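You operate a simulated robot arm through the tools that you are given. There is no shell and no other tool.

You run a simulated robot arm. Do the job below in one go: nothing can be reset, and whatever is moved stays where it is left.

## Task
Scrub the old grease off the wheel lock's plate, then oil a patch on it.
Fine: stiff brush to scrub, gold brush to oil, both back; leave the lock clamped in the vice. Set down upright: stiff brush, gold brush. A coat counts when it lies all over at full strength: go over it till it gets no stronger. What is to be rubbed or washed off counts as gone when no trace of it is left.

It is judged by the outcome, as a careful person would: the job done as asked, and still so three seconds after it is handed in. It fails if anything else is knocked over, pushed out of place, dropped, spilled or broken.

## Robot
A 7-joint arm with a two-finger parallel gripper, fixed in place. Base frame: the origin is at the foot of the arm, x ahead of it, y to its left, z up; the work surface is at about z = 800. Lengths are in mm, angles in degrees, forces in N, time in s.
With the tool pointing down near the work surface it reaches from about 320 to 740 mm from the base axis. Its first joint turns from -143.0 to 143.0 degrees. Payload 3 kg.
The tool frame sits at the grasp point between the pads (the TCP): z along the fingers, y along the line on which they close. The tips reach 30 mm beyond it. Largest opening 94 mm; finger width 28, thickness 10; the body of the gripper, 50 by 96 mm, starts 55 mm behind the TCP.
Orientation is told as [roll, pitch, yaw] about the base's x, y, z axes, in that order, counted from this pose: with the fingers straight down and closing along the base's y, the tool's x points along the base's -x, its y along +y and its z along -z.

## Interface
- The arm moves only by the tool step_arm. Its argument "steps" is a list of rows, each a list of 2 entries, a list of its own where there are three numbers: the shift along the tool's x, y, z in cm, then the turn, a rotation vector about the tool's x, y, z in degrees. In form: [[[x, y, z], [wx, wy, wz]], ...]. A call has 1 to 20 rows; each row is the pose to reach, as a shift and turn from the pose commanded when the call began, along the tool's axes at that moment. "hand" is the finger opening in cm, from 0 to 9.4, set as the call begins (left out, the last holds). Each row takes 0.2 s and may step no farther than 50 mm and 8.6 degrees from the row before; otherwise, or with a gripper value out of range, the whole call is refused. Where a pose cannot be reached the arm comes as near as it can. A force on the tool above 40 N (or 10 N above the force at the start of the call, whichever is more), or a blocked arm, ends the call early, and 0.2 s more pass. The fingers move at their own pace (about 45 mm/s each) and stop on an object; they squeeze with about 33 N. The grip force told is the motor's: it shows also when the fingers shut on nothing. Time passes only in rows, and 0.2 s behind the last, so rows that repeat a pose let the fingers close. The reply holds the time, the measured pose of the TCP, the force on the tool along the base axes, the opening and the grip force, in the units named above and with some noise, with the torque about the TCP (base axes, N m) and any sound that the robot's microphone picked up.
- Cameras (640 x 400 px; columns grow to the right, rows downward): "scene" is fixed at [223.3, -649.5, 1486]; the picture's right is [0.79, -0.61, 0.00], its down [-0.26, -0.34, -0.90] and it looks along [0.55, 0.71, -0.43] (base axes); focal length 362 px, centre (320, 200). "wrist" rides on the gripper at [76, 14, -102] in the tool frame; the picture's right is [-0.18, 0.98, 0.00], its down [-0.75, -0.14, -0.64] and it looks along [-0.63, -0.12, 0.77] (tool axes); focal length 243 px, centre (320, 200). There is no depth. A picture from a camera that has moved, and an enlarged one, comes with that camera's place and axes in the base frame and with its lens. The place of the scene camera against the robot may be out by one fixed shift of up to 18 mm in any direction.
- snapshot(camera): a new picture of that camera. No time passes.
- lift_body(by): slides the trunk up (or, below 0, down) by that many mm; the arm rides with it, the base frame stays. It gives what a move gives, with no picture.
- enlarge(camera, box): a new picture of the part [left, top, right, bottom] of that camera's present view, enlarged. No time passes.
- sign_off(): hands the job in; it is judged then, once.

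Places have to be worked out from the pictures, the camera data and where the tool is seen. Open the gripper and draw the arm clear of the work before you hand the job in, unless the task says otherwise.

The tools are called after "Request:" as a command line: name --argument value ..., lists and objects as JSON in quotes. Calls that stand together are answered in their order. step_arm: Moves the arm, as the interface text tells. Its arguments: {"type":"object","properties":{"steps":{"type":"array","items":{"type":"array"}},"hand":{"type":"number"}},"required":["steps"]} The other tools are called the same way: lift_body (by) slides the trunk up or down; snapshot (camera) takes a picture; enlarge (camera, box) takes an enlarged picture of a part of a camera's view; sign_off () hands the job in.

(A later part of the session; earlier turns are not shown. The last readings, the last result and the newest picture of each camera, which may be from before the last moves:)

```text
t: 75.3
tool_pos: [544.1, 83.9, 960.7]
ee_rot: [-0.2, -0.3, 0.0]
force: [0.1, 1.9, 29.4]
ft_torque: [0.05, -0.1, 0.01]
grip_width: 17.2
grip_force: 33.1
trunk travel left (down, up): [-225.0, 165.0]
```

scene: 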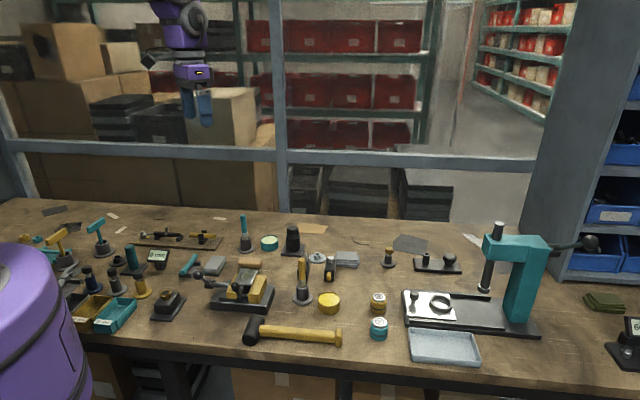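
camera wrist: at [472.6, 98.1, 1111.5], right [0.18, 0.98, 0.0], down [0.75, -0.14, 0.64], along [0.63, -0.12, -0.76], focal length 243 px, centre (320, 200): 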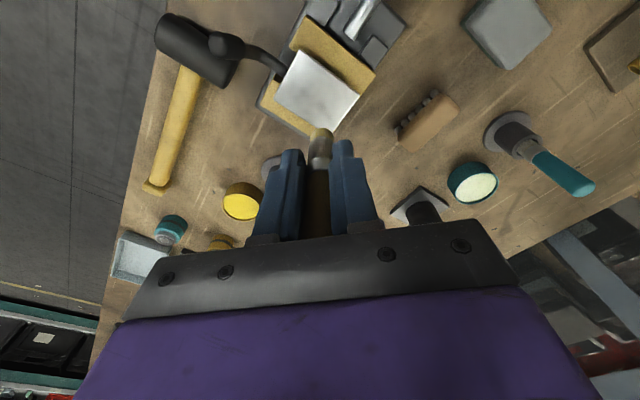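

29 N is more than needed; I back off 1.7 mm and make a first test stroke along the plate to see the coat.

Request:
step_arm --steps '[[[0, 0, -0.17], [0, 0, 0]], [[0, 0, -0.17], [0, 0, 0]]]'

Request:
step_arm --steps '[[[-0.3, 0.3, 0], [0, 0, 0]], [[-0.6, 0.6, 0], [0, 0, 0]], [[-0.9, 0.9, 0], [0, 0, 0]], [[-0.6, 0.6, 0], [0, 0, 0]], [[-0.3, 0.3, 0], [0, 0, 0]], [[0, 0, 0], [0, 0, 0]], [[0.3, -0.3, 0], [0, 0, 0]], [[0.6, -0.6, 0], [0, 0, 0]], [[0.9, -0.9, 0], [0, 0, 0]], [[1.2, -1.2, 0], [0, 0, 0]], [[1.2, -1.2, 0], [0, 0, 0]]]'

Request:
enlarge --camera "scene" --box '[225, 240, 285, 300]'

Request:
enlarge --camera "wrist" --box '[240, 40, 400, 180]'

```text
t: 75.9
tool_pos: [544.7, 84.8, 961.4]
ee_rot: [-0.1, -0.1, 0.0]
force: [5.1, 0.2, 11.6]
ft_torque: [0.11, -0.33, 0.01]
grip_width: 17.0
grip_force: 33.0
trunk travel left (down, up): [-225.0, 165.0]
```

```text
t: 78.3
tool_pos: [534.0, 72.9, 961.7]
ee_rot: [-0.1, 0.0, 0.0]
force: [-0.4, 0.3, -0.5]
ft_torque: [0.01, 0.02, 0.0]
grip_width: 17.3
grip_force: 32.7
trunk travel left (down, up): [-225.0, 165.0]
```

```text
6.67 times, centred on (255, 270) of scene
camera zoom: at [223.3, -649.5, 1486.0], right [0.79, -0.61, 0.0], down [-0.26, -0.34, -0.9], along [0.55, 0.71, -0.43], focal length 2413 px, centre (753, -267)
```

zoom: 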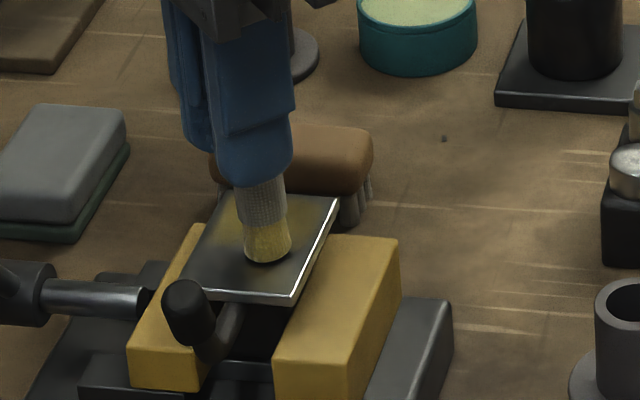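

```text
2.86 times, centred on (320, 110) of wrist
camera zoom: at [456.8, 87.5, 1064.2], right [0.18, 0.98, 0.0], down [0.75, -0.14, 0.64], along [0.63, -0.12, -0.77], focal length 693 px, centre (320, 457)
```

zoom: 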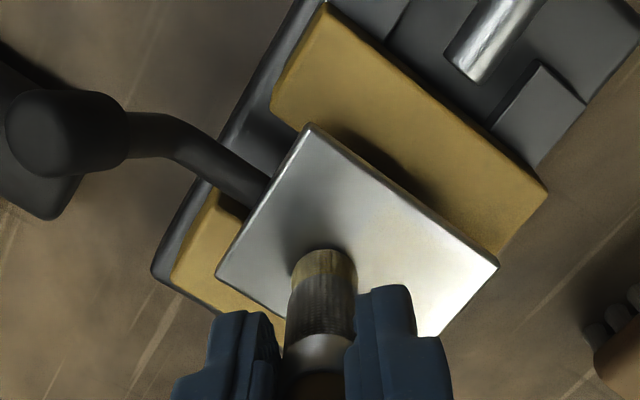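

A faint yellowish film shows behind the brush. I lift the brush a few cm to see what has been laid down.

Request:
step_arm --steps '[[[0, 0, -2.0], [0, 0, 0]], [[0, 0, -5.0], [0, 0, 0]], [[-0.7, 1.0, -5.0], [0, 0, 0]], [[-0.7, 1.0, -5.0], [0, 0, 0]]]'

Request:
enlarge --camera "scene" --box '[232, 260, 262, 288]'

Request:
enlarge --camera "wrist" --box '[255, 40, 375, 140]'

```text
t: 79.3
tool_pos: [540.0, 84.6, 1011.3]
ee_rot: [-0.2, -0.2, 0.1]
force: [0.3, -0.5, -0.1]
ft_torque: [0.02, 0.01, 0.02]
grip_width: 17.4
grip_force: 32.8
trunk travel left (down, up): [-225.0, 165.0]
```

```text
14.29 times, centred on (247, 274) of scene
camera zoom: at [223.3, -649.5, 1486.0], right [0.79, -0.61, 0.0], down [-0.26, -0.34, -0.9], along [0.55, 0.71, -0.43], focal length 5172 px, centre (1363, -857)
```

zoom: 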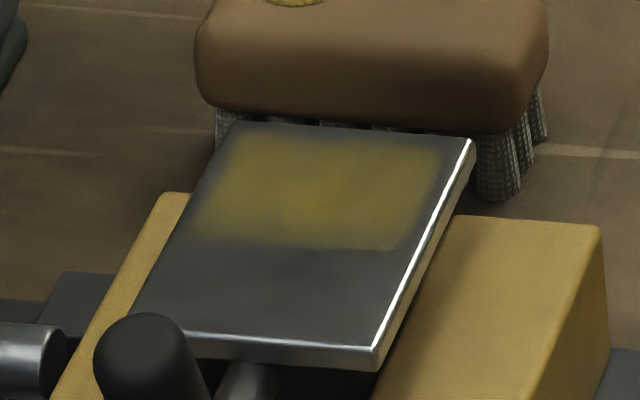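

```text
4.00 times, centred on (315, 90) of wrist
camera zoom: at [463.5, 99.1, 1113.6], right [0.18, 0.98, 0.0], down [0.75, -0.14, 0.64], along [0.63, -0.12, -0.76], focal length 970 px, centre (340, 640)
```

zoom: 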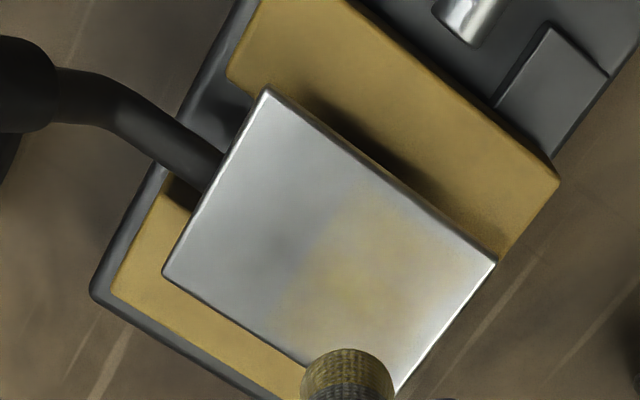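

The oil appears as a rectangular patch on the far half of the plate (about 40×25 mm, centred near (550, 92)), still thin and uneven. I go back to its centre to lay on more coats.

Request:
step_arm --steps '[[[-1.0, 0.7, 1.5], [0, 0, 0]], [[-1.0, 0.7, 3.2], [0, 0, 0]], [[-1.0, 0.7, 4.5], [0, 0, 0]], [[-1.0, 0.7, 4.5], [0, 0, 0]]]'

Request:
step_arm --steps '[[[0, 0, 0.15], [0, 0, 0]], [[0, 0, 0.3], [0, 0, 0]], [[0, 0, 0.3], [0, 0, 0]]]'

Request:
step_arm --steps '[[[0, 0, 0.1], [0, 0, 0]], [[0, 0, 0.1], [0, 0, 0]]]'

```text
t: 80.3
tool_pos: [550.2, 89.3, 968.2]
ee_rot: [-0.1, -0.3, 0.0]
force: [-0.4, 0.3, -0.2]
ft_torque: [0.01, 0.01, 0.0]
grip_width: 17.0
grip_force: 33.4
trunk travel left (down, up): [-225.0, 165.0]
```

```text
t: 81.1
tool_pos: [549.1, 89.6, 963.7]
ee_rot: [-0.2, -0.2, 0.0]
force: [-0.8, -0.6, -1.0]
ft_torque: [-0.02, 0.02, 0.02]
grip_width: 17.3
grip_force: 32.3
trunk travel left (down, up): [-225.0, 165.0]
```

```text
t: 81.7
tool_pos: [549.3, 89.5, 962.2]
ee_rot: [-0.1, -0.1, 0.0]
force: [-0.2, 0.5, -0.7]
ft_torque: [0.01, 0.01, 0.0]
grip_width: 17.2
grip_force: 32.6
trunk travel left (down, up): [-225.0, 165.0]
```

Not yet in contact; smaller steps down.

Request:
step_arm --steps '[[[0, 0, 0.08], [0, 0, 0]], [[0, 0, 0.08], [0, 0, 0]]]'

Request:
step_arm --steps '[[[0, 0, 0.06], [0, 0, 0]], [[0, 0, 0.06], [0, 0, 0]]]'

```text
t: 82.3
tool_pos: [549.5, 89.7, 963.1]
ee_rot: [-0.3, -0.1, -0.1]
force: [-1.0, 0.4, -1.0]
ft_torque: [0.02, -0.01, 0.02]
grip_width: 17.2
grip_force: 33.1
trunk travel left (down, up): [-225.0, 165.0]
```

```text
t: 82.9
tool_pos: [550.0, 89.8, 961.6]
ee_rot: [-0.1, -0.1, 0.0]
force: [-0.3, 0.1, -0.8]
ft_torque: [0.02, -0.02, 0.0]
grip_width: 17.3
grip_force: 32.9
trunk travel left (down, up): [-225.0, 165.0]
```

Still free; continuing.

Request:
step_arm --steps '[[[0, 0, 0.08], [0, 0, 0]], [[0, 0, 0.08], [0, 0, 0]]]'

Request:
step_arm --steps '[[[0, 0, 0.06], [0, 0, 0]], [[0, 0, 0.06], [0, 0, 0]]]'

Request:
step_arm --steps '[[[0, 0, 0.06], [0, 0, 0]], [[0, 0, 0.06], [0, 0, 0]]]'

```text
t: 83.5
tool_pos: [549.7, 89.8, 961.9]
ee_rot: [0.0, -0.2, 0.0]
force: [-0.2, -0.3, 3.8]
ft_torque: [-0.05, -0.01, -0.02]
grip_width: 17.2
grip_force: 33.1
trunk travel left (down, up): [-225.0, 165.0]
```

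```text
t: 84.1
tool_pos: [549.4, 89.9, 961.0]
ee_rot: [-0.1, -0.2, 0.0]
force: [2.0, -0.7, 11.4]
ft_torque: [-0.04, -0.06, 0.01]
grip_width: 17.2
grip_force: 32.7
trunk travel left (down, up): [-225.0, 165.0]
```

```text
t: 84.7
tool_pos: [550.2, 89.9, 961.0]
ee_rot: [-0.1, -0.3, 0.0]
force: [1.7, 1.6, 22.1]
ft_torque: [0.07, -0.14, -0.01]
grip_width: 17.1
grip_force: 32.8
trunk travel left (down, up): [-225.0, 165.0]
```

Contact at 22 N; I ease slightly to about 12 N and brush lanes across the whole rectangle.

Request:
step_arm --steps '[[[-0.5, -0.49, -0.06], [0, 0, 0]], [[-0.93, -0.91, -0.06], [0, 0, 0]], [[-0.5, -0.49, -0.06], [0, 0, 0]], [[0, 0, -0.06], [0, 0, 0]], [[0.5, 0.49, -0.06], [0, 0, 0]], [[1.0, 0.98, -0.06], [0, 0, 0]], [[0.65, 1.34, -0.06], [0, 0, 0]], [[0.15, 0.85, -0.06], [0, 0, 0]], [[-0.35, 0.36, -0.06], [0, 0, 0]], [[-0.85, -0.13, -0.06], [0, 0, 0]], [[-1.28, -0.55, -0.06], [0, 0, 0]], [[-1.56, -0.27, -0.06], [0, 0, 0]], [[-1.13, 0.15, -0.06], [0, 0, 0]], [[-0.63, 0.64, -0.06], [0, 0, 0]], [[-0.13, 1.13, -0.06], [0, 0, 0]], [[0.37, 1.62, -0.06], [0, 0, 0]], [[0.8, 1.1, -0.06], [0, 0, 0]], [[1.42, 0.55, -0.06], [0, 0, 0]], [[0.92, 0.06, -0.06], [0, 0, 0]], [[0.42, -0.43, -0.06], [0, 0, 0]]]'

Request:
enlarge --camera "scene" --box '[225, 240, 285, 300]'

Request:
enlarge --camera "wrist" --box '[240, 40, 400, 180]'

```text
t: 88.9
tool_pos: [546.5, 84.5, 960.1]
ee_rot: [-0.1, -0.2, 0.0]
force: [-4.0, 2.0, 11.1]
ft_torque: [0.14, 0.25, -0.05]
grip_width: 17.1
grip_force: 32.8
trunk travel left (down, up): [-225.0, 165.0]
```

```text
6.67 times, centred on (255, 270) of scene
camera zoom: at [223.3, -649.5, 1486.0], right [0.79, -0.61, 0.0], down [-0.26, -0.34, -0.9], along [0.55, 0.71, -0.43], focal length 2413 px, centre (753, -267)
```

zoom: 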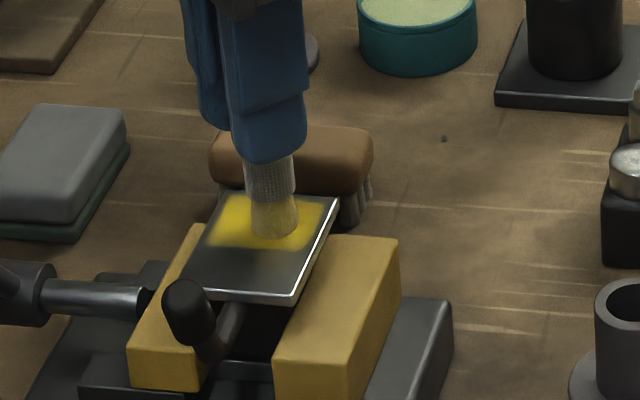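

```text
2.86 times, centred on (320, 110) of wrist
camera zoom: at [469.3, 99.8, 1062.2], right [0.18, 0.98, 0.0], down [0.75, -0.14, 0.64], along [0.63, -0.12, -0.76], focal length 693 px, centre (320, 457)
```

zoom: 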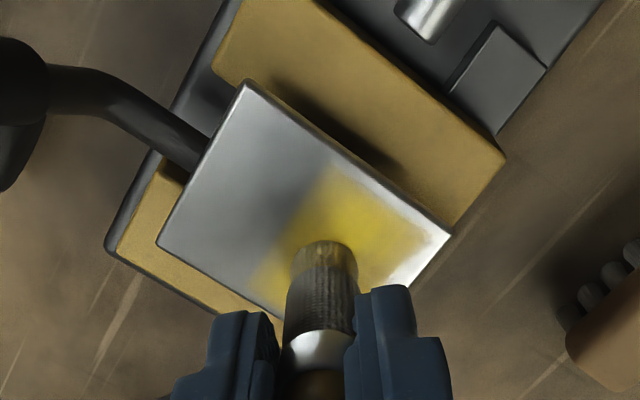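

The patch is now markedly stronger, and the brush tip has gone pale — it is used up. I lift to inspect before redipping.

Request:
step_arm --steps '[[[0, 0, -1.0], [0, 0, 0]], [[0, 0, -4.5], [0, 0, 0]], [[-2.5, -3.0, -5.0], [0, 0, 0]], [[-5.0, -6.0, -5.0], [0, 0, 0]], [[-5.0, -6.0, -5.0], [0, 0, 0]]]'

Request:
enlarge --camera "scene" --box '[232, 260, 262, 288]'

Request:
enlarge --camera "wrist" --box '[260, 0, 440, 140]'

Request:
enlarge --camera "scene" --box '[230, 200, 350, 310]'

```text
t: 90.1
tool_pos: [596.5, 22.1, 1008.7]
ee_rot: [0.0, -0.2, 0.0]
force: [0.7, -0.2, -1.6]
ft_torque: [-0.01, -0.01, 0.01]
grip_width: 17.0
grip_force: 33.0
trunk travel left (down, up): [-225.0, 165.0]
```

```text
14.29 times, centred on (247, 274) of scene
camera zoom: at [223.3, -649.5, 1486.0], right [0.79, -0.61, 0.0], down [-0.26, -0.34, -0.9], along [0.55, 0.71, -0.43], focal length 5172 px, centre (1363, -857)
```

zoom: 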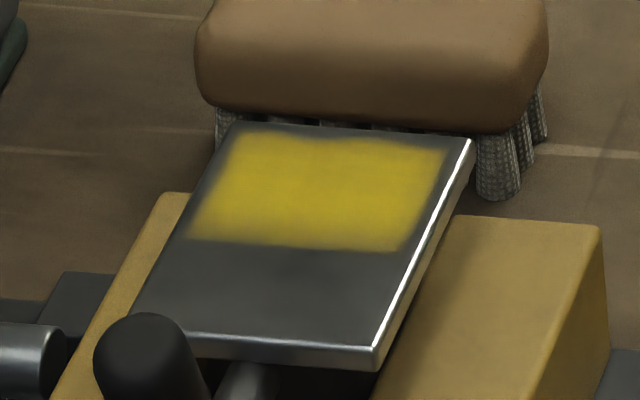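

```text
2.86 times, centred on (350, 70) of wrist
camera zoom: at [519.7, 36.5, 1112.2], right [0.18, 0.98, 0.0], down [0.75, -0.14, 0.64], along [0.63, -0.12, -0.76], focal length 693 px, centre (234, 571)
```

zoom: 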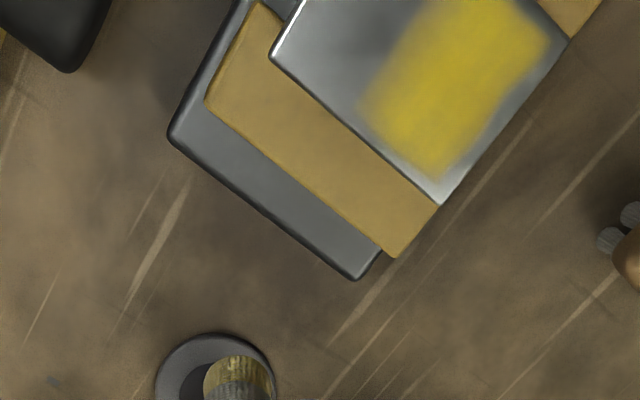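

```text
3.64 times, centred on (290, 255) of scene
camera zoom: at [223.3, -649.5, 1486.0], right [0.79, -0.61, 0.0], down [-0.26, -0.34, -0.9], along [0.55, 0.71, -0.43], focal length 1316 px, centre (429, 0)
```

zoom: 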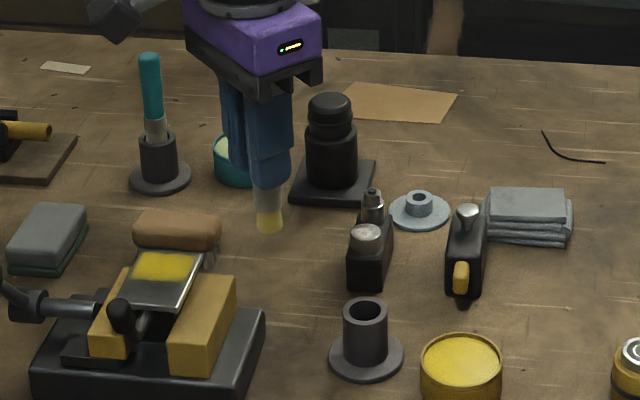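

The coat is nearly full with slightly thin spots along the far edge. I redip, this time with light contact, and then go over it again.

Request:
step_arm --steps '[[[-3.3, -3.0, 0], [0, 0, 0]], [[-6.6, -6.1, 0], [0, 0, 0]], [[-10.0, -9.16, 0], [0, 0, 0]], [[-10.0, -9.16, 3.0], [0, 0, 0]], [[-10.0, -9.16, 6.0], [0, 0, 0]], [[-10.0, -9.16, 9.0], [0, 0, 0]], [[-10.0, -9.16, 9.0], [0, 0, 0]]]'

Request:
enlarge --camera "wrist" --box '[240, 60, 400, 200]'

```text
t: 91.7
tool_pos: [696.2, -68.3, 921.3]
ee_rot: [0.0, -0.2, 0.1]
force: [0.2, -0.3, 0.1]
ft_torque: [0.03, 0.0, 0.0]
grip_width: 17.3
grip_force: 33.1
trunk travel left (down, up): [-225.0, 165.0]
```

```text
2.86 times, centred on (320, 130) of wrist
camera zoom: at [619.2, -53.3, 1023.2], right [0.18, 0.98, 0.0], down [0.75, -0.14, 0.64], along [0.63, -0.12, -0.76], focal length 693 px, centre (320, 400)
```

zoom: 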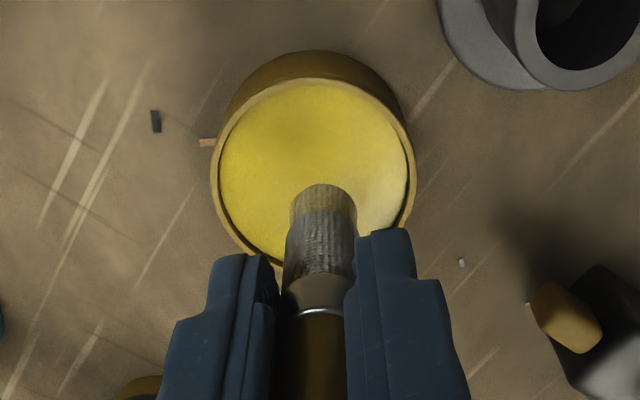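

The tip is centred above the tin. I lower it 12 mm and then in small steps until light contact.

Request:
step_arm --steps '[[[0, 0, 0.6], [0, 0, 0]], [[0, 0, 1.2], [0, 0, 0]], [[0, 0, 1.2], [0, 0, 0]]]'

Request:
step_arm --steps '[[[0, 0, 0.12], [0, 0, 0]], [[0, 0, 0.12], [0, 0, 0]]]'

Request:
step_arm --steps '[[[0, 0, 0.12], [0, 0, 0]], [[0, 0, 0.12], [0, 0, 0]]]'

Request:
step_arm --steps '[[[0, 0, 0.1], [0, 0, 0]], [[0, 0, 0.1], [0, 0, 0]]]'

```text
t: 92.5
tool_pos: [696.1, -66.2, 908.3]
ee_rot: [0.0, -0.3, 0.0]
force: [1.1, -0.2, -0.4]
ft_torque: [-0.01, 0.01, 0.02]
grip_width: 16.9
grip_force: 32.8
trunk travel left (down, up): [-225.0, 165.0]
```

```text
t: 93.1
tool_pos: [695.8, -65.7, 907.8]
ee_rot: [0.0, 0.0, 0.1]
force: [-0.9, 0.8, -1.3]
ft_torque: [-0.01, 0.01, 0.01]
grip_width: 17.2
grip_force: 33.1
trunk travel left (down, up): [-225.0, 165.0]
```

```text
t: 93.7
tool_pos: [695.8, -65.4, 906.5]
ee_rot: [0.0, -0.1, 0.0]
force: [-1.7, 0.4, -0.1]
ft_torque: [-0.03, 0.0, 0.03]
grip_width: 17.0
grip_force: 32.8
trunk travel left (down, up): [-225.0, 165.0]
```

```text
t: 94.3
tool_pos: [696.3, -64.9, 904.8]
ee_rot: [0.1, -0.1, -0.1]
force: [-0.6, -0.3, 0.2]
ft_torque: [0.0, -0.02, -0.02]
grip_width: 17.0
grip_force: 33.5
trunk travel left (down, up): [-225.0, 165.0]
```

Still no contact; a few more 1 mm steps.

Request:
step_arm --steps '[[[0, 0, 0.1], [0, 0, 0]], [[0, 0, 0.1], [0, 0, 0]]]'

Request:
step_arm --steps '[[[0, 0, 0.1], [0, 0, 0]], [[0, 0, 0.1], [0, 0, 0]]]'

Request:
step_arm --steps '[[[0, 0, 0.05], [0, 0, 0]], [[0, 0, 0.05], [0, 0, 0]], [[0, 0, 0.05], [0, 0, 0]], [[0, 0, 0.05], [0, 0, 0]]]'

Request:
enlarge --camera "scene" --box '[280, 230, 370, 320]'

```text
t: 94.9
tool_pos: [695.6, -64.1, 904.6]
ee_rot: [0.0, 0.0, -0.1]
force: [1.4, -0.4, -0.5]
ft_torque: [0.01, 0.01, 0.0]
grip_width: 16.9
grip_force: 33.4
trunk travel left (down, up): [-225.0, 165.0]
```

```text
t: 95.5
tool_pos: [696.6, -64.2, 902.5]
ee_rot: [0.0, 0.0, 0.0]
force: [-0.4, -1.0, 0.1]
ft_torque: [0.0, -0.03, 0.0]
grip_width: 17.0
grip_force: 33.1
trunk travel left (down, up): [-225.0, 165.0]
```

```text
t: 96.5
tool_pos: [696.0, -65.9, 902.6]
ee_rot: [0.0, -0.2, 0.0]
force: [0.5, -0.2, 0.3]
ft_torque: [-0.01, 0.0, 0.03]
grip_width: 17.1
grip_force: 32.8
trunk travel left (down, up): [-225.0, 165.0]
```

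```text
4.44 times, centred on (325, 275) of scene
camera zoom: at [223.3, -649.5, 1486.0], right [0.79, -0.61, 0.0], down [-0.26, -0.34, -0.9], along [0.55, 0.71, -0.43], focal length 1609 px, centre (298, -133)
```

zoom: 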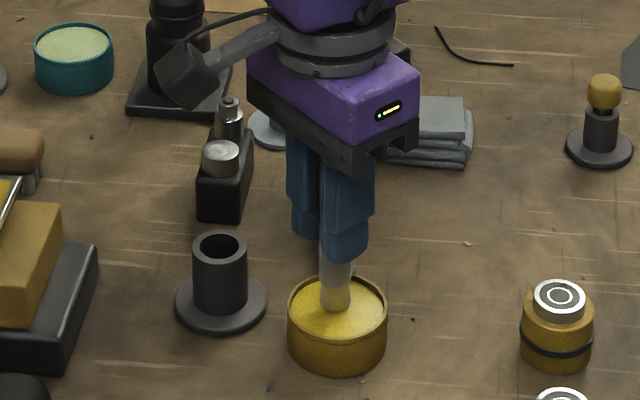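

The tip is at the oil's surface visually; I continue a couple of mm until the force rises.

Request:
step_arm --steps '[[[0, -0.2, 0.08], [0, 0, 0]], [[0, -0.2, 0.08], [0, 0, 0]]]'

Request:
step_arm --steps '[[[0, 0, 0.08], [0, 0, 0]], [[0, 0, 0.08], [0, 0, 0]]]'

Request:
step_arm --steps '[[[0, 0, 0.06], [0, 0, 0]], [[0, 0, 0.06], [0, 0, 0]]]'

```text
t: 97.1
tool_pos: [697.1, -69.2, 901.7]
ee_rot: [0.0, -0.2, 0.0]
force: [0.4, 0.6, -0.2]
ft_torque: [-0.01, -0.07, -0.01]
grip_width: 17.0
grip_force: 33.5
trunk travel left (down, up): [-225.0, 165.0]
```

```text
t: 97.7
tool_pos: [695.4, -69.1, 900.7]
ee_rot: [0.0, -0.1, 0.1]
force: [0.4, 0.6, -0.2]
ft_torque: [-0.02, 0.0, 0.0]
grip_width: 17.0
grip_force: 33.0
trunk travel left (down, up): [-225.0, 165.0]
```

```text
t: 98.3
tool_pos: [695.5, -69.1, 900.5]
ee_rot: [0.0, -0.2, 0.0]
force: [1.0, 0.3, 3.5]
ft_torque: [0.0, -0.04, 0.01]
grip_width: 16.9
grip_force: 32.6
trunk travel left (down, up): [-225.0, 165.0]
```

Light contact at 3.5 N. I press a touch more and dab for a moment to load the tip, then lift.

Request:
step_arm --steps '[[[0, 0, 0.05], [0, 0, 0]], [[0.3, 0, 0.05], [0, 0, 0]], [[0, 0.3, 0.05], [0, 0, 0]], [[-0.3, 0, 0.05], [0, 0, 0]], [[0, 0, 0.05], [0, 0, 0]], [[0, 0, 0.05], [0, 0, 0]]]'

Request:
step_arm --steps '[[[0, 0, -0.5], [0, 0, 0]], [[0, 0, -3.0], [0, 0, 0]], [[0, 0, -7.0], [0, 0, 0]], [[0, 0, -10.9], [0, 0, 0]], [[0, 0, -10.9], [0, 0, 0]]]'

Request:
enlarge --camera "scene" --box '[280, 200, 370, 320]'

```text
t: 99.7
tool_pos: [697.2, -67.7, 900.1]
ee_rot: [-0.1, -0.3, 0.0]
force: [3.1, 1.9, 14.6]
ft_torque: [0.14, -0.27, 0.0]
grip_width: 16.8
grip_force: 33.5
trunk travel left (down, up): [-225.0, 165.0]
```

```text
t: 100.9
tool_pos: [694.5, -68.3, 1007.8]
ee_rot: [0.0, 0.0, -0.1]
force: [-0.3, -0.3, 0.3]
ft_torque: [-0.01, -0.01, -0.01]
grip_width: 16.6
grip_force: 33.0
trunk travel left (down, up): [-225.0, 165.0]
```

```text
3.33 times, centred on (325, 260) of scene
camera zoom: at [223.3, -649.5, 1486.0], right [0.79, -0.61, 0.0], down [-0.26, -0.34, -0.9], along [0.55, 0.71, -0.43], focal length 1207 px, centre (303, 0)
```

zoom: 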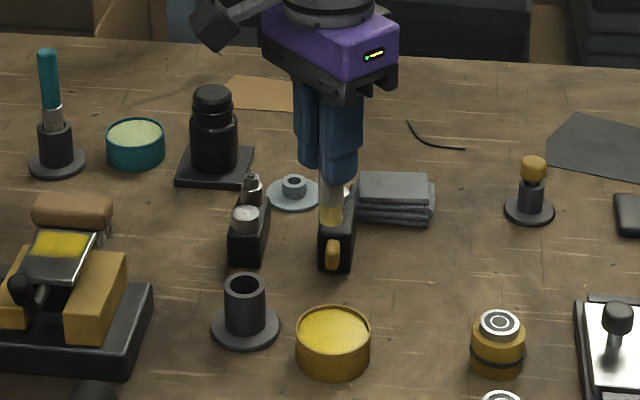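

The brush is loaded again. I carry it back to the patch centre and lower it.

Request:
step_arm --steps '[[[2.9, 3.2, 0], [0, 0, 0]], [[5.8, 6.3, 0], [0, 0, 0]], [[8.7, 9.5, 0], [0, 0, 0]], [[11.6, 12.7, 0], [0, 0, 0]], [[14.5, 15.8, 0], [0, 0, 0]], [[14.5, 15.8, 0], [0, 0, 0]], [[14.5, 15.8, 2.2], [0, 0, 0]], [[14.5, 15.8, 4.2], [0, 0, 0]], [[14.5, 15.8, 4.2], [0, 0, 0]]]'

Request:
step_arm --steps '[[[0, 0, 0.15], [0, 0, 0]], [[0, 0, 0.3], [0, 0, 0]], [[0, 0, 0.3], [0, 0, 0]]]'

Request:
step_arm --steps '[[[0, 0, 0.1], [0, 0, 0]], [[0, 0, 0.1], [0, 0, 0]]]'

Request:
enlarge --camera "scene" --box '[225, 240, 285, 300]'

```text
t: 102.9
tool_pos: [547.4, 90.6, 964.2]
ee_rot: [-0.2, -0.2, 0.1]
force: [-0.6, -1.5, -1.3]
ft_torque: [-0.01, 0.0, -0.02]
grip_width: 16.9
grip_force: 33.2
trunk travel left (down, up): [-225.0, 165.0]
```

```text
t: 103.7
tool_pos: [550.2, 90.0, 963.5]
ee_rot: [-0.2, -0.1, 0.0]
force: [-0.4, -0.6, 0.0]
ft_torque: [0.01, -0.03, 0.01]
grip_width: 16.9
grip_force: 33.4
trunk travel left (down, up): [-225.0, 165.0]
```

```text
t: 104.3
tool_pos: [549.2, 89.2, 962.2]
ee_rot: [-0.1, -0.1, 0.0]
force: [1.0, 0.2, -0.7]
ft_torque: [-0.02, 0.01, 0.0]
grip_width: 16.7
grip_force: 33.1
trunk travel left (down, up): [-225.0, 165.0]
```

```text
6.67 times, centred on (255, 270) of scene
camera zoom: at [223.3, -649.5, 1486.0], right [0.79, -0.61, 0.0], down [-0.26, -0.34, -0.9], along [0.55, 0.71, -0.43], focal length 2413 px, centre (753, -267)
```

zoom: 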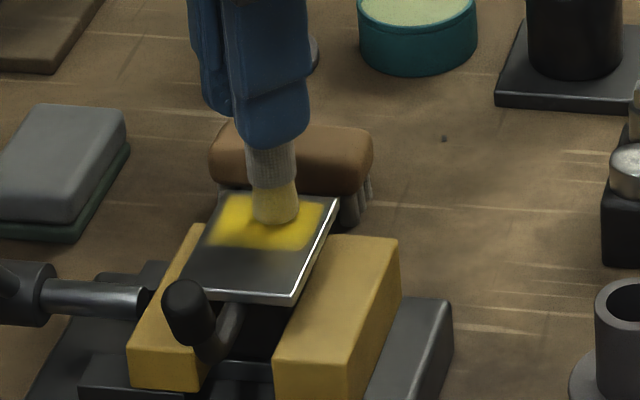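

The tip is over the patch and close. I continue down until it touches.

Request:
step_arm --steps '[[[0, 0, 0.1], [0, 0, 0]], [[0, 0, 0.1], [0, 0, 0]]]'

Request:
step_arm --steps '[[[0, 0, 0.08], [0, 0, 0]], [[0, 0, 0.08], [0, 0, 0]]]'

Request:
step_arm --steps '[[[0, 0, 0.08], [0, 0, 0]], [[0, 0, 0.08], [0, 0, 0]]]'

```text
t: 104.9
tool_pos: [550.3, 89.4, 961.7]
ee_rot: [-0.2, 0.0, 0.1]
force: [-0.4, -0.6, -0.9]
ft_torque: [0.02, 0.04, 0.03]
grip_width: 16.7
grip_force: 32.1
trunk travel left (down, up): [-225.0, 165.0]
```

```text
t: 105.5
tool_pos: [551.3, 91.1, 960.0]
ee_rot: [-0.1, -0.1, 0.0]
force: [0.2, -1.1, -0.8]
ft_torque: [-0.01, -0.02, 0.0]
grip_width: 16.6
grip_force: 33.2
trunk travel left (down, up): [-225.0, 165.0]
```

```text
t: 106.1
tool_pos: [550.8, 89.6, 960.4]
ee_rot: [-0.2, -0.1, 0.0]
force: [-0.2, 0.7, -0.7]
ft_torque: [0.01, 0.02, 0.01]
grip_width: 16.9
grip_force: 33.0
trunk travel left (down, up): [-225.0, 165.0]
```

Still free; next small steps.

Request:
step_arm --steps '[[[0, 0, 0.08], [0, 0, 0]], [[0, 0, 0.08], [0, 0, 0]]]'

Request:
step_arm --steps '[[[0, 0, 0.08], [0, 0, 0]], [[0, 0, 0.08], [0, 0, 0]]]'

Request:
step_arm --steps '[[[0, 0, 0.06], [0, 0, 0]], [[0, 0, 0.06], [0, 0, 0]]]'

```text
t: 106.7
tool_pos: [550.3, 90.6, 959.6]
ee_rot: [0.0, -0.2, 0.0]
force: [0.6, -0.9, 6.0]
ft_torque: [-0.1, -0.06, 0.02]
grip_width: 16.5
grip_force: 32.7
trunk travel left (down, up): [-225.0, 165.0]
```

```text
t: 107.3
tool_pos: [549.4, 90.7, 958.7]
ee_rot: [-0.1, -0.3, 0.0]
force: [1.0, 0.1, 18.2]
ft_torque: [-0.01, -0.17, -0.02]
grip_width: 16.7
grip_force: 32.9
trunk travel left (down, up): [-225.0, 165.0]
```

```text
t: 107.9
tool_pos: [549.7, 90.7, 958.7]
ee_rot: [-0.1, -0.3, 0.0]
force: [1.7, 0.5, 27.8]
ft_torque: [-0.02, -0.22, 0.08]
grip_width: 16.2
grip_force: 32.5
trunk travel left (down, up): [-225.0, 165.0]
```

27.8 N is too firm; I ease 1 mm and run the lanes over the whole patch again, starting with the far edge.

Request:
step_arm --steps '[[[-0.38, 0.39, -0.1], [0, 0, 0]], [[-0.77, 0.785, -0.1], [0, 0, 0]], [[-1.27, 0.3, -0.1], [0, 0, 0]], [[-1.77, -0.2, -0.1], [0, 0, 0]], [[-1.27, 0.3, -0.1], [0, 0, 0]], [[-0.77, 0.785, -0.1], [0, 0, 0]], [[-0.27, 1.28, -0.1], [0, 0, 0]], [[0.3, 1.83, -0.1], [0, 0, 0]], [[0.72, 1.41, -0.1], [0, 0, 0]], [[0.15, 0.85, -0.1], [0, 0, 0]], [[-0.35, 0.36, -0.1], [0, 0, 0]], [[-0.85, -0.13, -0.1], [0, 0, 0]], [[-1.35, -0.62, -0.1], [0, 0, 0]], [[-1.0, -0.98, -0.1], [0, 0, 0]], [[-0.5, -0.49, -0.1], [0, 0, 0]], [[0, 0, -0.1], [0, 0, 0]], [[0.5, 0.49, -0.1], [0, 0, 0]], [[1.07, 1.05, -0.1], [0, 0, 0]], [[1.07, 1.05, -0.1], [0, 0, 0]]]'

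Request:
enlarge --camera "scene" --box '[225, 250, 275, 295]'

Request:
enlarge --camera "wrist" --box '[240, 40, 400, 180]'

```text
t: 111.9
tool_pos: [540.8, 101.1, 958.6]
ee_rot: [-0.1, -0.2, 0.0]
force: [-0.3, -1.1, 0.3]
ft_torque: [-0.01, 0.0, -0.01]
grip_width: 15.8
grip_force: 33.0
trunk travel left (down, up): [-225.0, 165.0]
```

```text
8.89 times, centred on (250, 272) of scene
camera zoom: at [223.3, -649.5, 1486.0], right [0.79, -0.61, 0.0], down [-0.26, -0.34, -0.9], along [0.55, 0.71, -0.43], focal length 3218 px, centre (942, -444)
```

zoom: 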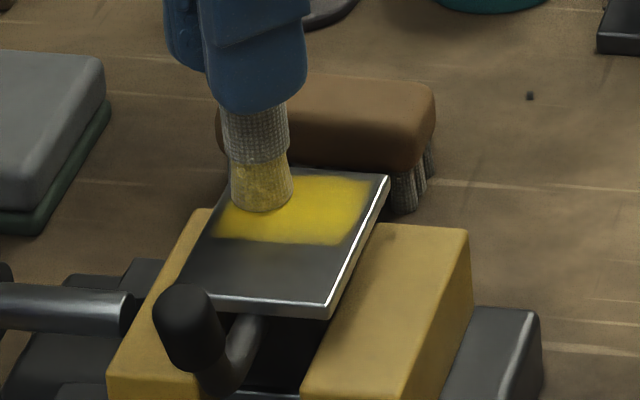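

```text
2.86 times, centred on (320, 110) of wrist
camera zoom: at [464.4, 114.6, 1061.3], right [0.18, 0.98, 0.0], down [0.75, -0.14, 0.64], along [0.63, -0.12, -0.76], focal length 693 px, centre (320, 457)
```

zoom: 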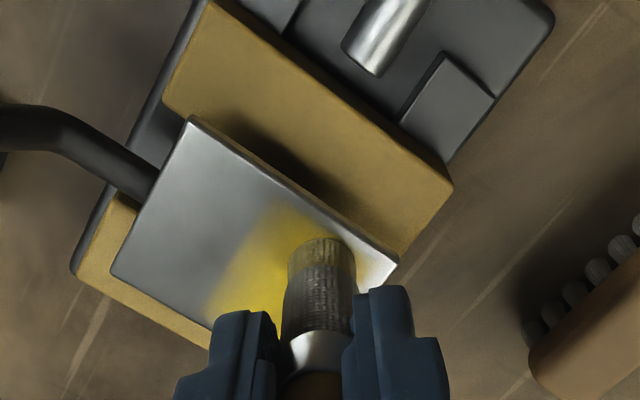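

The force dropped to zero during the strokes (the brush crept a little in the grip), so I press down again 1 mm and check.

Request:
step_arm --steps '[[[0, 0, 0.07], [0, 0, 0]], [[0, 0, 0.07], [0, 0, 0]]]'

Request:
step_arm --steps '[[[0, 0, 0.05], [0, 0, 0]], [[0, 0, 0.05], [0, 0, 0]]]'

```text
t: 112.5
tool_pos: [540.3, 100.4, 958.6]
ee_rot: [-0.1, -0.1, 0.0]
force: [0.1, 0.6, 5.6]
ft_torque: [0.03, -0.03, 0.01]
grip_width: 16.2
grip_force: 32.9
trunk travel left (down, up): [-225.0, 165.0]
```

```text
t: 113.1
tool_pos: [541.4, 100.7, 957.9]
ee_rot: [-0.1, -0.2, 0.0]
force: [2.0, -1.4, 13.3]
ft_torque: [-0.07, -0.22, 0.0]
grip_width: 16.3
grip_force: 32.5
trunk travel left (down, up): [-225.0, 165.0]
```

Now at 13 N. I run the full set of lanes again from here.

Request:
step_arm --steps '[[[0.42, -0.43, 0], [0, 0, 0]], [[-0.08, -0.92, 0], [0, 0, 0]], [[-0.58, -1.41, 0], [0, 0, 0]], [[-1.08, -1.9, 0], [0, 0, 0]], [[-1.6, -2.4, 0], [0, 0, 0]], [[-2.0, -2.05, 0], [0, 0, 0]], [[-1.5, -1.54, 0], [0, 0, 0]], [[-1.0, -1.05, 0], [0, 0, 0]], [[-0.5, -0.55, 0], [0, 0, 0]], [[0, 0, 0], [0, 0, 0]], [[-0.35, 0.36, 0], [0, 0, 0]], [[-0.85, -0.13, 0], [0, 0, 0]], [[-1.35, -0.62, 0], [0, 0, 0]], [[-1.85, -1.1, 0], [0, 0, 0]], [[-2.35, -1.6, 0], [0, 0, 0]], [[-2.7, -1.25, 0], [0, 0, 0]], [[-2.2, -0.75, 0], [0, 0, 0]], [[-1.7, -0.25, 0], [0, 0, 0]], [[-1.2, 0.25, 0], [0, 0, 0]], [[-0.7, 0.72, 0], [0, 0, 0]]]'

Request:
step_arm --steps '[[[0, 0, -1.0], [0, 0, 0]], [[0, 0, -4.5], [0, 0, 0]], [[-2.5, -3.0, -5.0], [0, 0, 0]], [[-5.0, -6.0, -5.0], [0, 0, 0]], [[-5.0, -8.0, -5.0], [0, 0, 0]], [[-5.0, -8.0, -5.0], [0, 0, 0]]]'

Request:
enlarge --camera "scene" --box '[232, 260, 262, 288]'

Request:
enlarge --camera "wrist" --box '[260, 0, 440, 140]'

Request:
enlarge --camera "scene" --box '[230, 200, 350, 310]'

```text
t: 117.3
tool_pos: [546.0, 108.2, 956.8]
ee_rot: [-0.1, -0.1, 0.0]
force: [-0.7, -0.5, -0.8]
ft_torque: [-0.02, -0.01, -0.03]
grip_width: 16.3
grip_force: 33.5
trunk travel left (down, up): [-225.0, 165.0]
```

```text
t: 118.7
tool_pos: [597.8, 28.0, 1011.0]
ee_rot: [-0.1, -0.2, 0.0]
force: [0.6, 0.3, -0.1]
ft_torque: [0.02, -0.03, 0.04]
grip_width: 16.1
grip_force: 32.8
trunk travel left (down, up): [-225.0, 165.0]
```

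```text
14.29 times, centred on (247, 274) of scene
camera zoom: at [223.3, -649.5, 1486.0], right [0.79, -0.61, 0.0], down [-0.26, -0.34, -0.9], along [0.55, 0.71, -0.43], focal length 5172 px, centre (1363, -857)
```

zoom: 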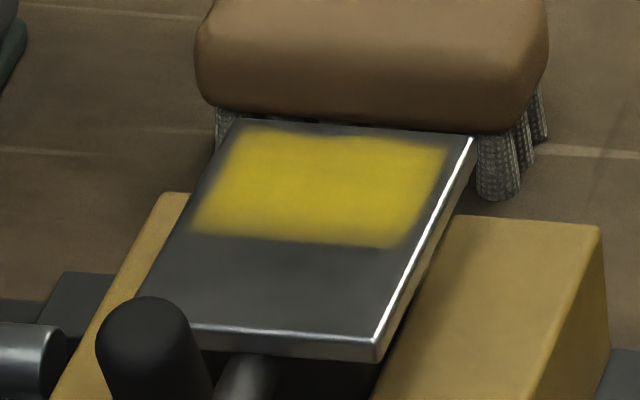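

```text
2.86 times, centred on (350, 70) of wrist
camera zoom: at [520.7, 42.6, 1112.5], right [0.18, 0.98, 0.0], down [0.75, -0.14, 0.64], along [0.63, -0.12, -0.76], focal length 693 px, centre (234, 571)
```

zoom: 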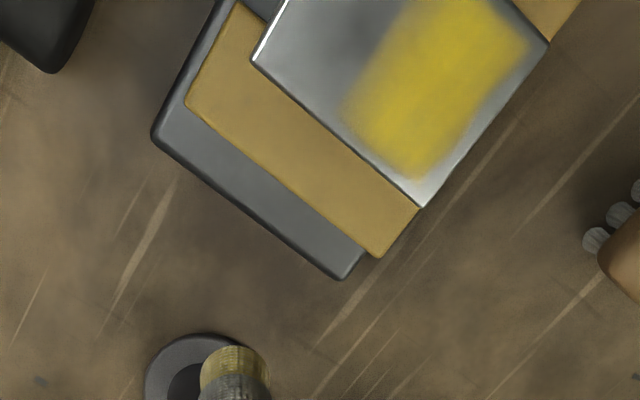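

```text
3.64 times, centred on (290, 255) of scene
camera zoom: at [223.3, -649.5, 1486.0], right [0.79, -0.61, 0.0], down [-0.26, -0.34, -0.9], along [0.55, 0.71, -0.43], focal length 1316 px, centre (429, 0)
```

zoom: 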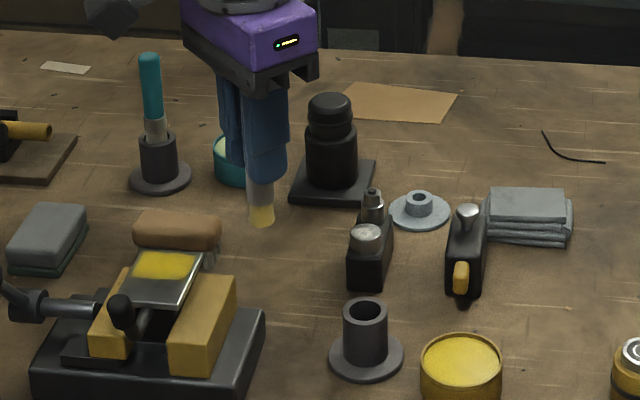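

The patch looks full. I also notice the lock's knob end sits a couple of mm higher than before, so I must press lighter, especially near the far edge. I zoom in on the coat and on the lock.

Request:
enlarge --camera "scene" --box '[238, 264, 256, 280]'

Request:
enlarge --camera "scene" --box '[200, 240, 290, 310]'

Request:
enlarge --camera "wrist" --box '[330, 0, 420, 70]'

```text
16.00 times, centred on (247, 272) of scene
camera zoom: at [223.3, -649.5, 1486.0], right [0.79, -0.61, 0.0], down [-0.26, -0.34, -0.9], along [0.55, 0.71, -0.43], focal length 5792 px, centre (1488, -952)
```

zoom: 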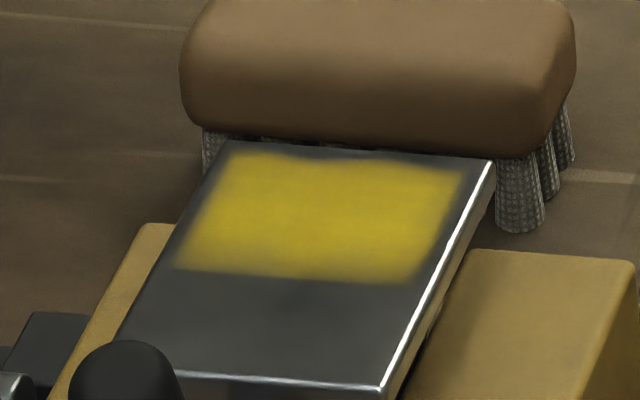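

```text
5.71 times, centred on (245, 275) of scene
camera zoom: at [223.3, -649.5, 1486.0], right [0.79, -0.61, 0.0], down [-0.26, -0.34, -0.9], along [0.55, 0.71, -0.43], focal length 2069 px, centre (749, -229)
```

zoom: 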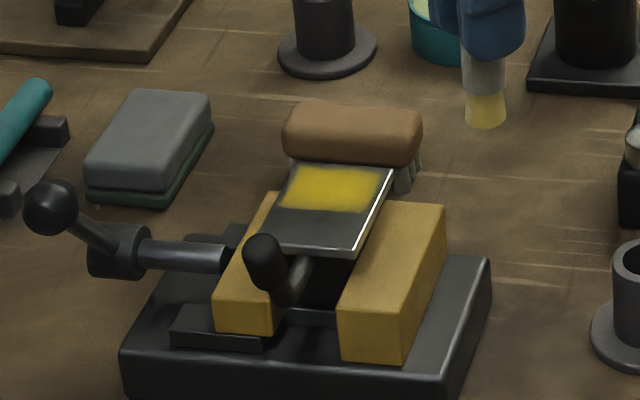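

```text
5.71 times, centred on (375, 35) of wrist
camera zoom: at [520.7, 42.6, 1112.5], right [0.18, 0.98, 0.0], down [0.75, -0.14, 0.64], along [0.63, -0.12, -0.76], focal length 1386 px, centre (6, 1143)
```

zoom: 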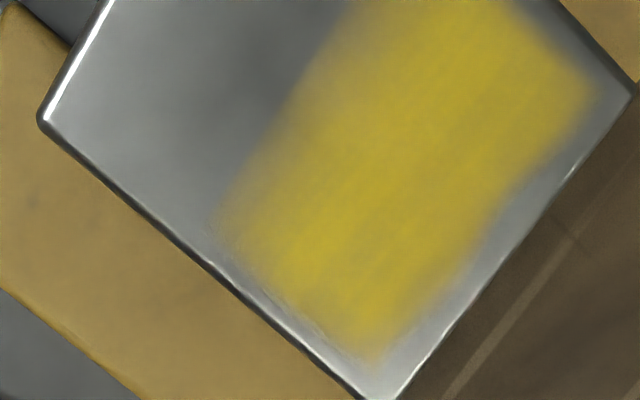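

The far edge's middle is slightly thin, and the near (knob) end of the lock has tipped up about 3 mm. I'll first press the near end of the plate gently back down with the brush (bare area, no oil was taken there before), then retouch the far edge lightly.

Request:
step_arm --steps '[[[2.4, 1.3, 0], [0, 0, 0]], [[4.8, 2.6, 0], [0, 0, 0]], [[7.1, 3.97, 0], [0, 0, 0]], [[7.1, 3.97, 2.2], [0, 0, 0]], [[7.1, 3.97, 4.2], [0, 0, 0]], [[7.1, 3.97, 4.2], [0, 0, 0]]]'

Request:
enlarge --camera "scene" --box '[225, 240, 285, 300]'

Request:
enlarge --camera "wrist" --box '[240, 40, 400, 180]'

```text
t: 120.1
tool_pos: [525.3, 67.4, 964.9]
ee_rot: [-0.2, -0.1, 0.0]
force: [0.7, 0.3, -0.4]
ft_torque: [-0.04, -0.02, 0.02]
grip_width: 16.0
grip_force: 33.0
trunk travel left (down, up): [-225.0, 165.0]
```

```text
6.67 times, centred on (255, 270) of scene
camera zoom: at [223.3, -649.5, 1486.0], right [0.79, -0.61, 0.0], down [-0.26, -0.34, -0.9], along [0.55, 0.71, -0.43], focal length 2413 px, centre (753, -267)
```

zoom: 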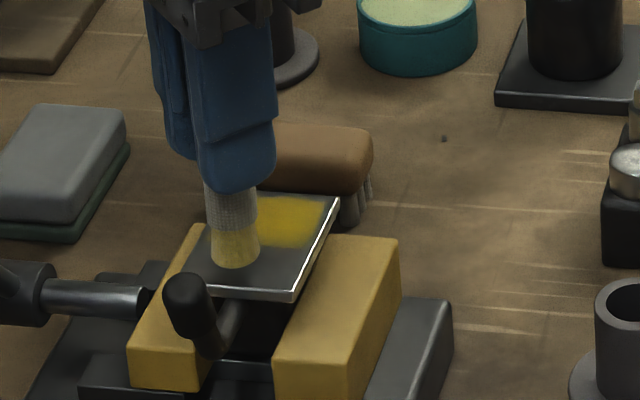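

```text
2.86 times, centred on (320, 110) of wrist
camera zoom: at [447.8, 82.4, 1067.8], right [0.18, 0.98, 0.0], down [0.75, -0.14, 0.64], along [0.63, -0.12, -0.77], focal length 693 px, centre (320, 457)
```

zoom: 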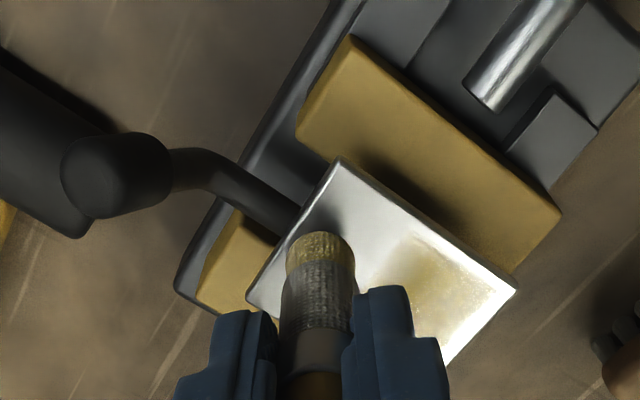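

The tip is above the near end of the plate. I step down gently to push that end back level.

Request:
step_arm --steps '[[[0, 0, 0.1], [0, 0, 0]], [[0, 0, 0.2], [0, 0, 0]], [[0, 0, 0.2], [0, 0, 0]]]'

Request:
step_arm --steps '[[[0, 0, 0.1], [0, 0, 0]], [[0, 0, 0.1], [0, 0, 0]]]'

Request:
step_arm --steps '[[[0, 0, 0.1], [0, 0, 0]], [[0, 0, 0.1], [0, 0, 0]]]'

```text
t: 120.9
tool_pos: [524.7, 67.6, 964.1]
ee_rot: [-0.2, -0.1, 0.0]
force: [-0.2, -0.4, 0.8]
ft_torque: [-0.02, -0.01, 0.0]
grip_width: 16.0
grip_force: 33.2
trunk travel left (down, up): [-225.0, 165.0]
```

```text
t: 121.5
tool_pos: [526.2, 67.6, 962.1]
ee_rot: [-0.1, -0.2, 0.0]
force: [-0.2, 0.8, 0.8]
ft_torque: [-0.01, -0.01, -0.02]
grip_width: 16.0
grip_force: 32.9
trunk travel left (down, up): [-225.0, 165.0]
```

```text
t: 122.1
tool_pos: [525.6, 66.9, 961.1]
ee_rot: [-0.2, -0.2, 0.0]
force: [-0.1, 0.3, 0.2]
ft_torque: [0.0, 0.0, 0.01]
grip_width: 16.4
grip_force: 33.2
trunk travel left (down, up): [-225.0, 165.0]
```

No contact yet at z≈961; continuing 1 mm at a time.

Request:
step_arm --steps '[[[0, 0, 0.1], [0, 0, 0]], [[0, 0, 0.1], [0, 0, 0]]]'

Request:
step_arm --steps '[[[0, 0, 0.1], [0, 0, 0]], [[0, 0, 0.1], [0, 0, 0]]]'

Request:
step_arm --steps '[[[0, 0, 0.06], [0, 0, 0]], [[0, 0, 0.06], [0, 0, 0]]]'

Request:
enlarge --camera "scene" --box '[225, 240, 285, 300]'

```text
t: 122.7
tool_pos: [525.1, 67.0, 962.1]
ee_rot: [-0.1, -0.2, 0.0]
force: [-0.3, -0.2, -0.3]
ft_torque: [-0.02, -0.01, 0.0]
grip_width: 16.0
grip_force: 33.0
trunk travel left (down, up): [-225.0, 165.0]
```

```text
t: 123.3
tool_pos: [525.5, 68.5, 960.6]
ee_rot: [-0.1, -0.1, 0.0]
force: [0.1, -0.5, -0.6]
ft_torque: [-0.01, 0.01, 0.02]
grip_width: 15.9
grip_force: 33.2
trunk travel left (down, up): [-225.0, 165.0]
```

```text
t: 123.9
tool_pos: [526.0, 67.9, 958.4]
ee_rot: [-0.1, -0.1, 0.0]
force: [-0.8, -0.5, -0.5]
ft_torque: [-0.02, -0.04, -0.02]
grip_width: 15.9
grip_force: 33.1
trunk travel left (down, up): [-225.0, 165.0]
```

```text
6.67 times, centred on (255, 270) of scene
camera zoom: at [223.3, -649.5, 1486.0], right [0.79, -0.61, 0.0], down [-0.26, -0.34, -0.9], along [0.55, 0.71, -0.43], focal length 2413 px, centre (753, -267)
```

zoom: 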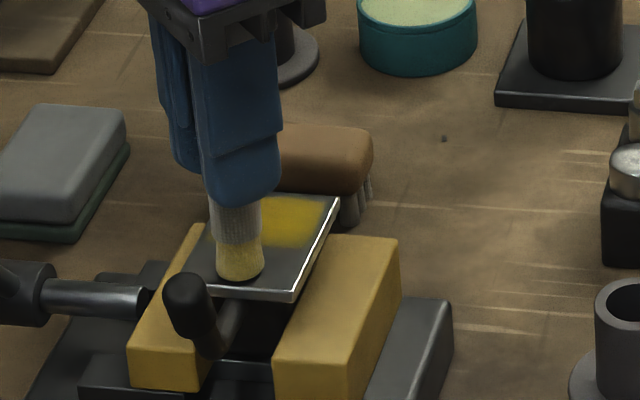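

Still a hair above. I continue downward in small steps.

Request:
step_arm --steps '[[[0, 0, 0.08], [0, 0, 0]], [[0, 0, 0.08], [0, 0, 0]]]'

Request:
step_arm --steps '[[[0, 0, 0.08], [0, 0, 0]], [[0, 0, 0.08], [0, 0, 0]]]'

Request:
step_arm --steps '[[[0, 0, 0.08], [0, 0, 0]], [[0, 0, 0.08], [0, 0, 0]]]'

```text
t: 124.5
tool_pos: [525.4, 66.3, 958.1]
ee_rot: [0.0, -0.1, 0.0]
force: [-0.7, 0.1, 1.5]
ft_torque: [0.02, 0.03, 0.02]
grip_width: 16.2
grip_force: 33.0
trunk travel left (down, up): [-225.0, 165.0]
```

```text
t: 125.1
tool_pos: [526.0, 66.6, 956.5]
ee_rot: [-0.1, -0.1, 0.0]
force: [-1.4, -1.2, 2.8]
ft_torque: [-0.05, 0.08, -0.04]
grip_width: 16.0
grip_force: 33.2
trunk travel left (down, up): [-225.0, 165.0]
```

```text
t: 125.7
tool_pos: [525.1, 66.7, 957.6]
ee_rot: [-0.1, -0.1, -0.1]
force: [-1.2, -0.2, 6.2]
ft_torque: [-0.06, 0.1, -0.03]
grip_width: 15.9
grip_force: 32.8
trunk travel left (down, up): [-225.0, 165.0]
```

Contact, and softer than before (the lock gives a little). I press on slowly and watch the knob.

Request:
step_arm --steps '[[[0, 0, 0.08], [0, 0, 0]], [[0, 0, 0.08], [0, 0, 0]]]'

Request:
step_arm --steps '[[[0, 0, 0.08], [0, 0, 0]], [[0, 0, 0.08], [0, 0, 0]]]'

Request:
enlarge --camera "scene" --box '[225, 240, 285, 300]'

```text
t: 126.3
tool_pos: [525.8, 65.8, 957.5]
ee_rot: [-0.2, -0.3, 0.0]
force: [-3.7, -1.1, 14.3]
ft_torque: [0.01, 0.18, 0.05]
grip_width: 16.0
grip_force: 32.6
trunk travel left (down, up): [-225.0, 165.0]
```

```text
t: 126.9
tool_pos: [526.4, 65.5, 957.2]
ee_rot: [0.0, -0.3, 0.0]
force: [-0.2, 0.1, 24.1]
ft_torque: [-0.04, -0.09, -0.04]
grip_width: 16.0
grip_force: 32.9
trunk travel left (down, up): [-225.0, 165.0]
```

```text
6.67 times, centred on (255, 270) of scene
camera zoom: at [223.3, -649.5, 1486.0], right [0.79, -0.61, 0.0], down [-0.26, -0.34, -0.9], along [0.55, 0.71, -0.43], focal length 2413 px, centre (753, -267)
```

zoom: 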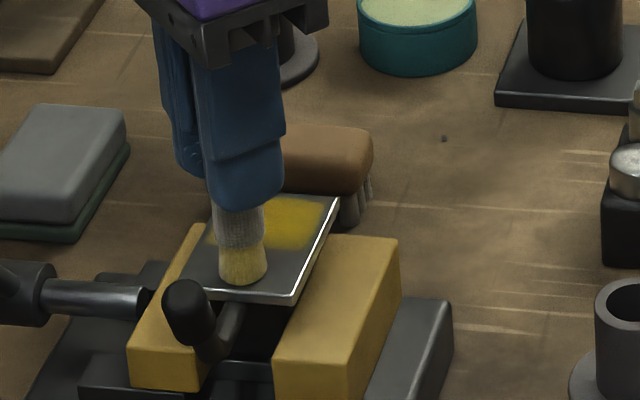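

The knob end is back at its original height and the lock seats firmly. I lift off and go to the patch centre to touch down lightly.

Request:
step_arm --steps '[[[0, 0, -0.5], [0, 0, 0]], [[0, 0, -1.2], [0, 0, 0]], [[-1.2, 1.2, -1.2], [0, 0, 0]], [[-2.35, 2.4, -1.2], [0, 0, 0]], [[-2.35, 2.4, -1.2], [0, 0, 0]]]'

Request:
enlarge --camera "scene" --box '[225, 240, 285, 300]'

Request:
step_arm --steps '[[[0, 0, 0.3], [0, 0, 0]], [[0, 0, 0.7], [0, 0, 0]], [[0, 0, 0.7], [0, 0, 0]]]'

Request:
step_arm --steps '[[[0, 0, 0.1], [0, 0, 0]], [[0, 0, 0.1], [0, 0, 0]]]'

```text
t: 128.1
tool_pos: [550.9, 92.2, 969.5]
ee_rot: [0.0, -0.2, -0.1]
force: [0.4, 0.2, -0.1]
ft_torque: [0.01, -0.02, 0.01]
grip_width: 16.1
grip_force: 33.3
trunk travel left (down, up): [-225.0, 165.0]
```

```text
6.67 times, centred on (255, 270) of scene
camera zoom: at [223.3, -649.5, 1486.0], right [0.79, -0.61, 0.0], down [-0.26, -0.34, -0.9], along [0.55, 0.71, -0.43], focal length 2413 px, centre (753, -267)
```

zoom: 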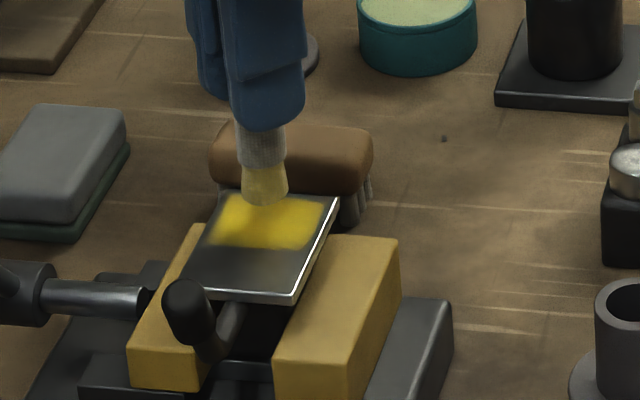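

```text
t: 128.9
tool_pos: [549.2, 92.2, 960.5]
ee_rot: [-0.1, -0.1, 0.0]
force: [-0.4, 0.2, -0.6]
ft_torque: [0.0, -0.03, 0.01]
grip_width: 16.1
grip_force: 32.9
trunk travel left (down, up): [-225.0, 165.0]
```

```text
t: 129.5
tool_pos: [548.9, 93.2, 959.9]
ee_rot: [-0.2, 0.0, -0.1]
force: [0.4, 0.1, 0.2]
ft_torque: [0.0, 0.02, -0.04]
grip_width: 16.2
grip_force: 33.2
trunk travel left (down, up): [-225.0, 165.0]
```

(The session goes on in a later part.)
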